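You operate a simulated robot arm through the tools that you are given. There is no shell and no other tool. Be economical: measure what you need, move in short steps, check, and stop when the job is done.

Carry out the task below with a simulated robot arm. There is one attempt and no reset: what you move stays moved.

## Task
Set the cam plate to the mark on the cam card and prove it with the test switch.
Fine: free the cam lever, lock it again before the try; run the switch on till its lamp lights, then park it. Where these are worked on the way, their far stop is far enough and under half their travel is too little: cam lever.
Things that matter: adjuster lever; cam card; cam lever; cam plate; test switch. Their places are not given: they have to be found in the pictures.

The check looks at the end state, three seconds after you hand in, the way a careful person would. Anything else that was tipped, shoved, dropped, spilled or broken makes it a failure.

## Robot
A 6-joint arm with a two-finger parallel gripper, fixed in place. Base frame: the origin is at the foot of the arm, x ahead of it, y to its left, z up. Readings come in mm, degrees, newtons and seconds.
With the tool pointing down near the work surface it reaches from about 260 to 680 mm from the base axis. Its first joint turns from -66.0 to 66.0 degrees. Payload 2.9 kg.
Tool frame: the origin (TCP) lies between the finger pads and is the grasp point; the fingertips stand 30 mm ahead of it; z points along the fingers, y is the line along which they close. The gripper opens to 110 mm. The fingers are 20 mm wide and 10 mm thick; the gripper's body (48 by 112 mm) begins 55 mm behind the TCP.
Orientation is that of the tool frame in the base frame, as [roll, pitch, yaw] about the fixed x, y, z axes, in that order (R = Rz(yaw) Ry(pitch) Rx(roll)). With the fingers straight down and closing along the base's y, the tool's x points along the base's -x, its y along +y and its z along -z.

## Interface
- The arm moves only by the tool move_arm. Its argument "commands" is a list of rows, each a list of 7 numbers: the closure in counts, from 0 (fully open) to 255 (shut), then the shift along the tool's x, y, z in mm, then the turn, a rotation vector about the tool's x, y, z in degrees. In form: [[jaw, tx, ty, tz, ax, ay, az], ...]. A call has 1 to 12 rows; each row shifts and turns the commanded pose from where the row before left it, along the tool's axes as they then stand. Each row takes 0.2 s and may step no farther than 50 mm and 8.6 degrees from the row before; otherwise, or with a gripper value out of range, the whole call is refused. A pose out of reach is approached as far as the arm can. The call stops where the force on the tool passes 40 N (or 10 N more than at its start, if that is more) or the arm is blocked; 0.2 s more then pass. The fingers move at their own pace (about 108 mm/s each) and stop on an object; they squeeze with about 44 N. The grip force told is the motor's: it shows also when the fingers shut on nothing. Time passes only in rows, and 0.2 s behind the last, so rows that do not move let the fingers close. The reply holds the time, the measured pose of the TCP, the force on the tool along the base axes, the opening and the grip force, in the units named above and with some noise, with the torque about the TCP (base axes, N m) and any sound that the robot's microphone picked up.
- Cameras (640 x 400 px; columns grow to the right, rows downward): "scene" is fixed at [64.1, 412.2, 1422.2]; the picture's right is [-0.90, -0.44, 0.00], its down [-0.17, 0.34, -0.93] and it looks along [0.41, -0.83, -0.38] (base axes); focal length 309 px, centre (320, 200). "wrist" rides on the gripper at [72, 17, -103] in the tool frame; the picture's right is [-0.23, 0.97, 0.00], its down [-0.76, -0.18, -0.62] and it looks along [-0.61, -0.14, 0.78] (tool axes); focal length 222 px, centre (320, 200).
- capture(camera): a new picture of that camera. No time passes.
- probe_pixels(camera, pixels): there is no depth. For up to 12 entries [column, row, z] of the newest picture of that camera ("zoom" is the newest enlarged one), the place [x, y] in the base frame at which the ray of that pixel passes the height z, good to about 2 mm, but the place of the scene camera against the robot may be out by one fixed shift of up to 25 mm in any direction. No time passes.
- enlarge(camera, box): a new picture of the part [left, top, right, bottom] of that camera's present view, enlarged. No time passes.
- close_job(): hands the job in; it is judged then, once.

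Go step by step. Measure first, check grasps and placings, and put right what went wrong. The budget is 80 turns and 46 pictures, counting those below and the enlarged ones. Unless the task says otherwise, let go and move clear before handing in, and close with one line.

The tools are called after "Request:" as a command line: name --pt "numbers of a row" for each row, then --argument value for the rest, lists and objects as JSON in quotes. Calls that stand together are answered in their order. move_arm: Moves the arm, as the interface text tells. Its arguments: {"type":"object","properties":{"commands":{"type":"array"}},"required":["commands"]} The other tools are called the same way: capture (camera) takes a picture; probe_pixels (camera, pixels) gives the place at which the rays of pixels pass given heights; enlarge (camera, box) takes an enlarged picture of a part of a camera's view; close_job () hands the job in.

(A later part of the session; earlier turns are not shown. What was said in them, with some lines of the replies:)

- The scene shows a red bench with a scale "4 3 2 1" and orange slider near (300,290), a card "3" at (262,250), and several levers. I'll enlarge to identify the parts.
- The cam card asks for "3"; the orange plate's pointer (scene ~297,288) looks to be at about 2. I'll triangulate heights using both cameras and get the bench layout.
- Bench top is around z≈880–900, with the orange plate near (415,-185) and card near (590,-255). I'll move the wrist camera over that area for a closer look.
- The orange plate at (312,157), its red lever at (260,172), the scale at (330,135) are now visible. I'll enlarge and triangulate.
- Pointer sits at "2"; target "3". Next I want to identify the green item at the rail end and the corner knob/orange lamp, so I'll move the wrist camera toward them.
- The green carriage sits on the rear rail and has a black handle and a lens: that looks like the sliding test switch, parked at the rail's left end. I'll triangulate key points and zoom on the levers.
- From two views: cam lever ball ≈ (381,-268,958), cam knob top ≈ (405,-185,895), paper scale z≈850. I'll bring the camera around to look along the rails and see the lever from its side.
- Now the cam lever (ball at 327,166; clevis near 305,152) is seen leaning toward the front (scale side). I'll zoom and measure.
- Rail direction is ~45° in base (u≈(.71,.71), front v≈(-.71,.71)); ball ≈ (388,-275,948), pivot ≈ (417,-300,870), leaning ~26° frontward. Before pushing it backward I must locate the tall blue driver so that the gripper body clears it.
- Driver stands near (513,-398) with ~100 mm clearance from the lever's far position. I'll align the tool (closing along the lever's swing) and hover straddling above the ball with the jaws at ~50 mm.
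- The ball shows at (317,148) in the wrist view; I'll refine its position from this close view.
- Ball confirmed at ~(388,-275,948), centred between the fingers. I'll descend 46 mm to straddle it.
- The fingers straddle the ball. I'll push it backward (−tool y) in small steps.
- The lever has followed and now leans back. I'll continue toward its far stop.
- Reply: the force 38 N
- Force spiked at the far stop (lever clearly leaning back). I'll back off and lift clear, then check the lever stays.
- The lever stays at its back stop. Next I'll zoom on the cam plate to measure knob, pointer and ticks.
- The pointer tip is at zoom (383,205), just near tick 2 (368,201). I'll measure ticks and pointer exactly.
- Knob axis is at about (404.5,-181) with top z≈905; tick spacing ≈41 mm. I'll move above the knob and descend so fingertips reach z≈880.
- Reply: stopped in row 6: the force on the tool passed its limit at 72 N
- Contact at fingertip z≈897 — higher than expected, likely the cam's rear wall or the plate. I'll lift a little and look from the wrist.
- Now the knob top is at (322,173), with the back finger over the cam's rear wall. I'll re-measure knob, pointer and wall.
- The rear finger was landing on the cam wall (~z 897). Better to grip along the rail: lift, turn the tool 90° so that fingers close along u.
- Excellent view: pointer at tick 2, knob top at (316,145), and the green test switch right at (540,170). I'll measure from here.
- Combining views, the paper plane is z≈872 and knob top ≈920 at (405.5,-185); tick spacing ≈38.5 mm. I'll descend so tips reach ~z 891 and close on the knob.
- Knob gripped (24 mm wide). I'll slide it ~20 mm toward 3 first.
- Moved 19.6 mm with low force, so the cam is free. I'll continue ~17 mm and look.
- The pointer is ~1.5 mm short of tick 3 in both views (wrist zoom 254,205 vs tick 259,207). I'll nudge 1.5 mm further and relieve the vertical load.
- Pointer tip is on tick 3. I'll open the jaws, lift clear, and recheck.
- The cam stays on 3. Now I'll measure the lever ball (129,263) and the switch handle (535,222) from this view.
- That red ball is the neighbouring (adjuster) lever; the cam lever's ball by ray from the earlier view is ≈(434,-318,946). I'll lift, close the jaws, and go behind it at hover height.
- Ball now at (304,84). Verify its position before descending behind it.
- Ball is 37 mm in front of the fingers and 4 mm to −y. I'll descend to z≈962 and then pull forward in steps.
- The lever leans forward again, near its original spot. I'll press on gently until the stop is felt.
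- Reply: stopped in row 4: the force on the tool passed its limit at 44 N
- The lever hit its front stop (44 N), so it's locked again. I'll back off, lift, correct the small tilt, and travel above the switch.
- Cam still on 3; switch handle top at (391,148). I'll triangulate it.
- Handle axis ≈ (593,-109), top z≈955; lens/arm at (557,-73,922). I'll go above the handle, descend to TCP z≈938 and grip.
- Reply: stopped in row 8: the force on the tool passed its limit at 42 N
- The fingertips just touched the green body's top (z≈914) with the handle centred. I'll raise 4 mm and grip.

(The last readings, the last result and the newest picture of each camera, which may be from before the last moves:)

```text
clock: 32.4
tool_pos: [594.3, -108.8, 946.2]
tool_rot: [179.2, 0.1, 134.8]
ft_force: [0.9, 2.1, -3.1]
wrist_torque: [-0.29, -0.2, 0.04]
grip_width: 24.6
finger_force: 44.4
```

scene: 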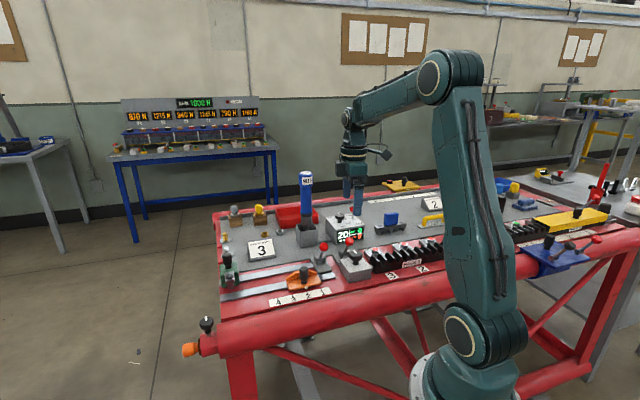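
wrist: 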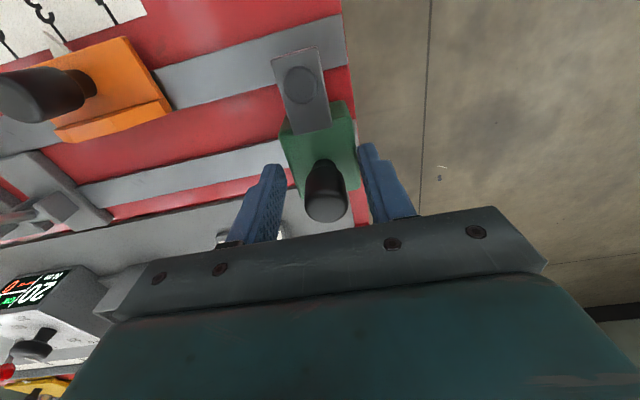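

Handle gripped (24.6 mm). I'll slide the switch 60 mm toward the cam.

Request:
move_arm --pt "240 0 -8 0 0 0 0" --pt "240 0 -8 0 0 0 0" --pt "240 0 -8 0 0 0 0" --pt "240 0 -8 0 0 0 0" --pt "240 0 -8 0 0 0 0" --pt "240 0 -8 0 0 0 0" --pt "240 0 -8 0 0 0 0" --pt "240 0 -4 0 0 0 0" --pt "240 0 0 0 0 0 0"

Request:
capture --camera "wrist"

```text
clock: 34.4
tool_pos: [550.2, -151.3, 947.7]
tool_rot: [179.3, 0.1, 134.8]
ft_force: [-1.3, 3.9, 16.1]
wrist_torque: [-0.08, -0.02, 0.09]
grip_width: 24.5
finger_force: 44.8
```

```text
8 pictures are left
```

wrist: 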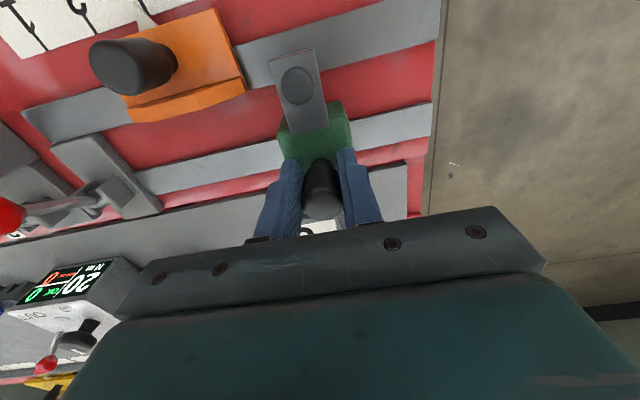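

The switch slides freely; the arm is approaching the cam's edge. Continue in smaller steps.

Request:
move_arm --pt "240 0 -5 -1 0 0 0" --pt "240 0 -5 0 0 0 0" --pt "240 0 -5 0 0 0 0" --pt "240 0 -5 0 0 0 0" --pt "240 0 -5 0 0 0 0" --pt "240 0 -5 0 0 0 0" --pt "240 0 -5 0 0 0 0" --pt "240 0 0 0 0 0 0"

Request:
capture --camera "wrist"

```text
clock: 36.2
tool_pos: [526.6, -176.4, 947.1]
tool_rot: [179.3, 0.2, 134.8]
ft_force: [4.9, -2.9, 16.9]
wrist_torque: [0.19, 0.28, -0.09]
grip_width: 24.2
finger_force: 45.1
```

```text
7 pictures are left
```

wrist: 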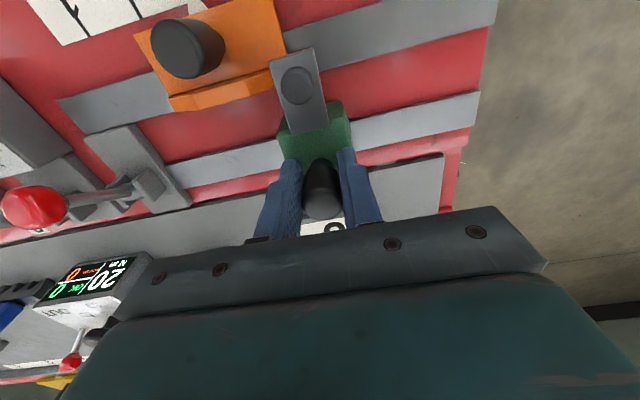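

Lamp still dark, roller now at the cam's edge with no reaction yet. Continue 20 mm more.

Request:
move_arm --pt "240 0 -4 -1 0 0 0" --pt "240 -1 -4 0 0 0 0" --pt "240 0 -4 0 0 0 0" --pt "240 -1 -4 0 0 0 0" --pt "240 0 -4 0 0 0 0" --pt "240 0 0 0 0 0 0"

Request:
enlarge --camera "wrist" --box '[180, 0, 380, 200]'

```text
clock: 37.6
tool_pos: [512.9, -190.1, 946.3]
tool_rot: [179.2, -0.4, 134.9]
ft_force: [-8.4, 13.0, 5.8]
wrist_torque: [0.37, 0.44, 0.08]
grip_width: 24.5
finger_force: 45.0
```

```text
2.00 times, centred on (280, 100) of wrist
```

zoom: 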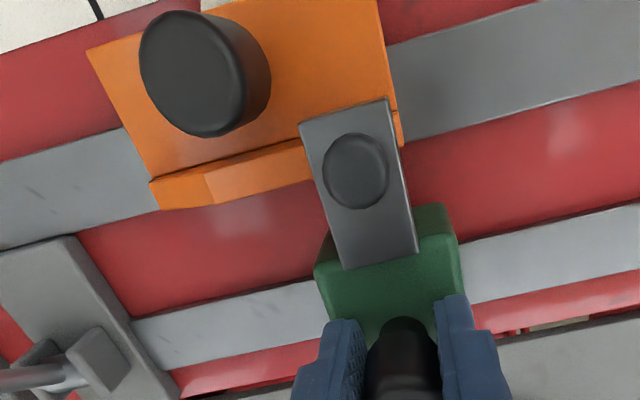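

The roller is climbing the cam's slant, lamp still dark. Continue another 10 mm carefully.

Request:
move_arm --pt "240 1 -3 0 0 0 0" --pt "240 0.5 -3 0 0 0 0" --pt "240 0 -3 0 0 0 0" --pt "240 0 -3 0 0 0 0" --pt "240 0 0 0 0 0 0"

Request:
enlarge --camera "wrist" --box '[180, 0, 380, 200]'

```text
clock: 38.8
tool_pos: [502.4, -199.9, 946.1]
tool_rot: [179.3, 0.0, 134.8]
ft_force: [-2.7, 5.4, -7.5]
wrist_torque: [0.09, 0.21, 0.17]
grip_width: 24.6
finger_force: 44.5
```

```text
2.00 times, centred on (280, 100) of wrist
```

zoom: 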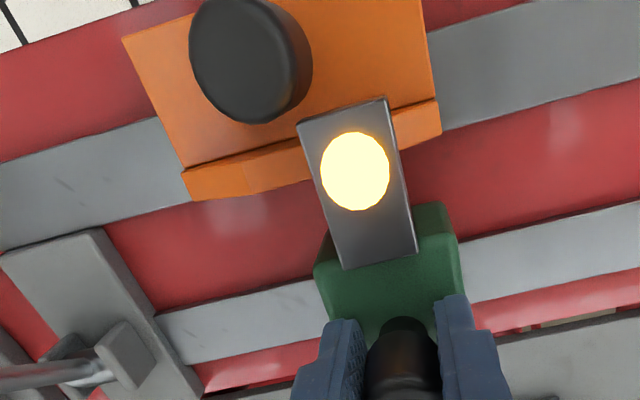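

The lamp is lit. Now I'll slide the switch back toward its park position (≈129 mm).

Request:
move_arm --pt "240 0 6 0 0 0 0" --pt "240 0 8 0 0 0 0" --pt "240 0 10 0 0 0 0" --pt "240 0 12 0 0 0 0" --pt "240 0 12 0 0 0 0" --pt "240 0 12 0 0 0 0" --pt "240 0 12 0 0 0 0" --pt "240 0 12 0 0 0 0" --pt "240 0 12 0 0 0 0" --pt "240 0 12 0 0 0 0" --pt "240 0 10 0 0 0 0" --pt "240 0 0 0 0 0 0"

```text
clock: 41.4
tool_pos: [587.2, -115.6, 946.9]
tool_rot: [179.4, -0.1, 134.8]
ft_force: [2.2, -5.0, -28.9]
wrist_torque: [-0.19, 0.02, 0.02]
grip_width: 24.5
finger_force: 44.7
```

About 10 mm remains. I'll relieve the vertical load and finish the park gently.

Request:
move_arm --pt "240 0 3 1.5 0 0 0" --pt "240 0 3 0 0 0 0" --pt "240 0 2.5 0 0 0 0" --pt "240 0 2 0 0 0 0" --pt "240 0 0 0 0 0 0"

```text
clock: 42.6
tool_pos: [595.1, -108.0, 947.1]
tool_rot: [179.2, 0.0, 135.0]
ft_force: [-4.6, 2.9, -13.3]
wrist_torque: [0.01, 0.35, -0.07]
grip_width: 24.4
finger_force: 45.4
```

The handle is back at its start position (595,-108). I'll release, lift clear and check everything.

Request:
move_arm --pt "139 0 0 0 0 0 0" --pt "139 0 0 0 0 0 0" --pt "139 0 0 -30 0 0 0" --pt "139 0 0 -40 0 0 0" --pt "139 10 -40 -20 0 0 0" --pt "139 0 -30 0 0 0 0" --pt "139 0 0 0 0 0 0"

Request:
capture --camera "wrist"

Request:
enlarge --camera "scene" --box '[205, 190, 365, 320]'

```text
clock: 44.2
tool_pos: [538.6, -151.4, 1036.2]
tool_rot: [179.2, 0.0, 134.8]
ft_force: [-0.3, 0.6, 0.0]
wrist_torque: [0.04, 0.01, 0.02]
grip_width: 50.4
finger_force: 0.1
```

```text
4 pictures are left
```

wrist: 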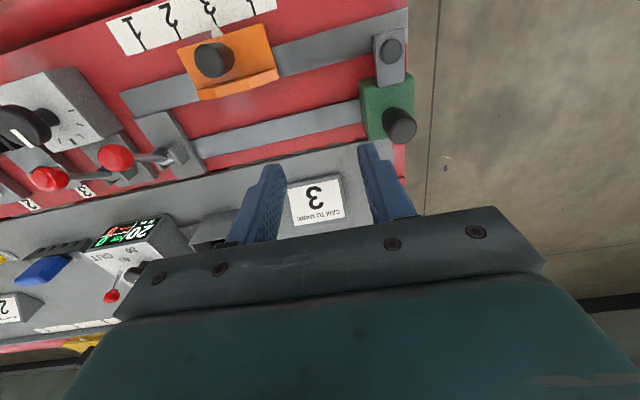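

```text
3.08 times, centred on (285, 255) of scene
```

zoom: 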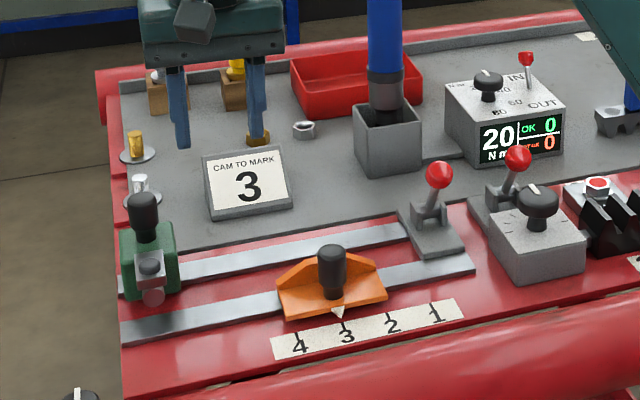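

Switch is parked, lever forward as at the start, everything else in place. One last close check of the pointer.

Request:
enlarge --camera "scene" --box '[270, 265, 330, 310]'

Request:
enlarge --camera "wrist" --box '[160, 0, 260, 70]'

```text
8.89 times, centred on (300, 288) of scene
```

zoom: 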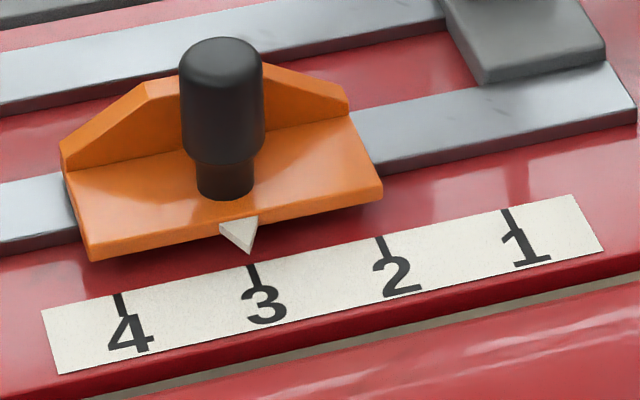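

```text
5.71 times, centred on (210, 35) of wrist
```

zoom: 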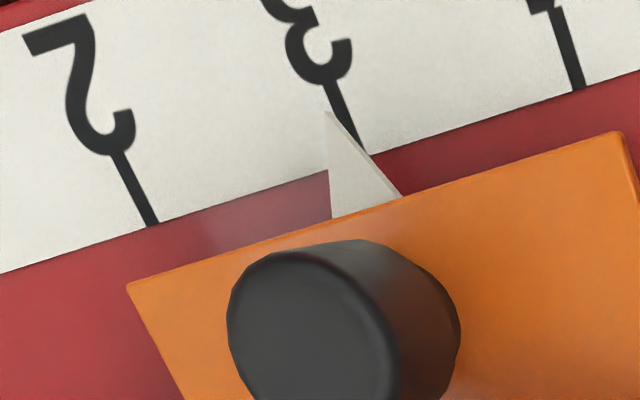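

The pointer sits on tick 3 to within about 1.5 mm; the apparent offset in the wrist view is parallax. The cam lever is locked, the lamp lit on the try, the switch is parked and the arm is clear, so I'm handing in.

Request:
close_job

```text
The job is handed in.
```

The cam plate is set to mark 3 and locked with its lever, the test switch lit its lamp on the run, and the switch is parked again with the arm clear.
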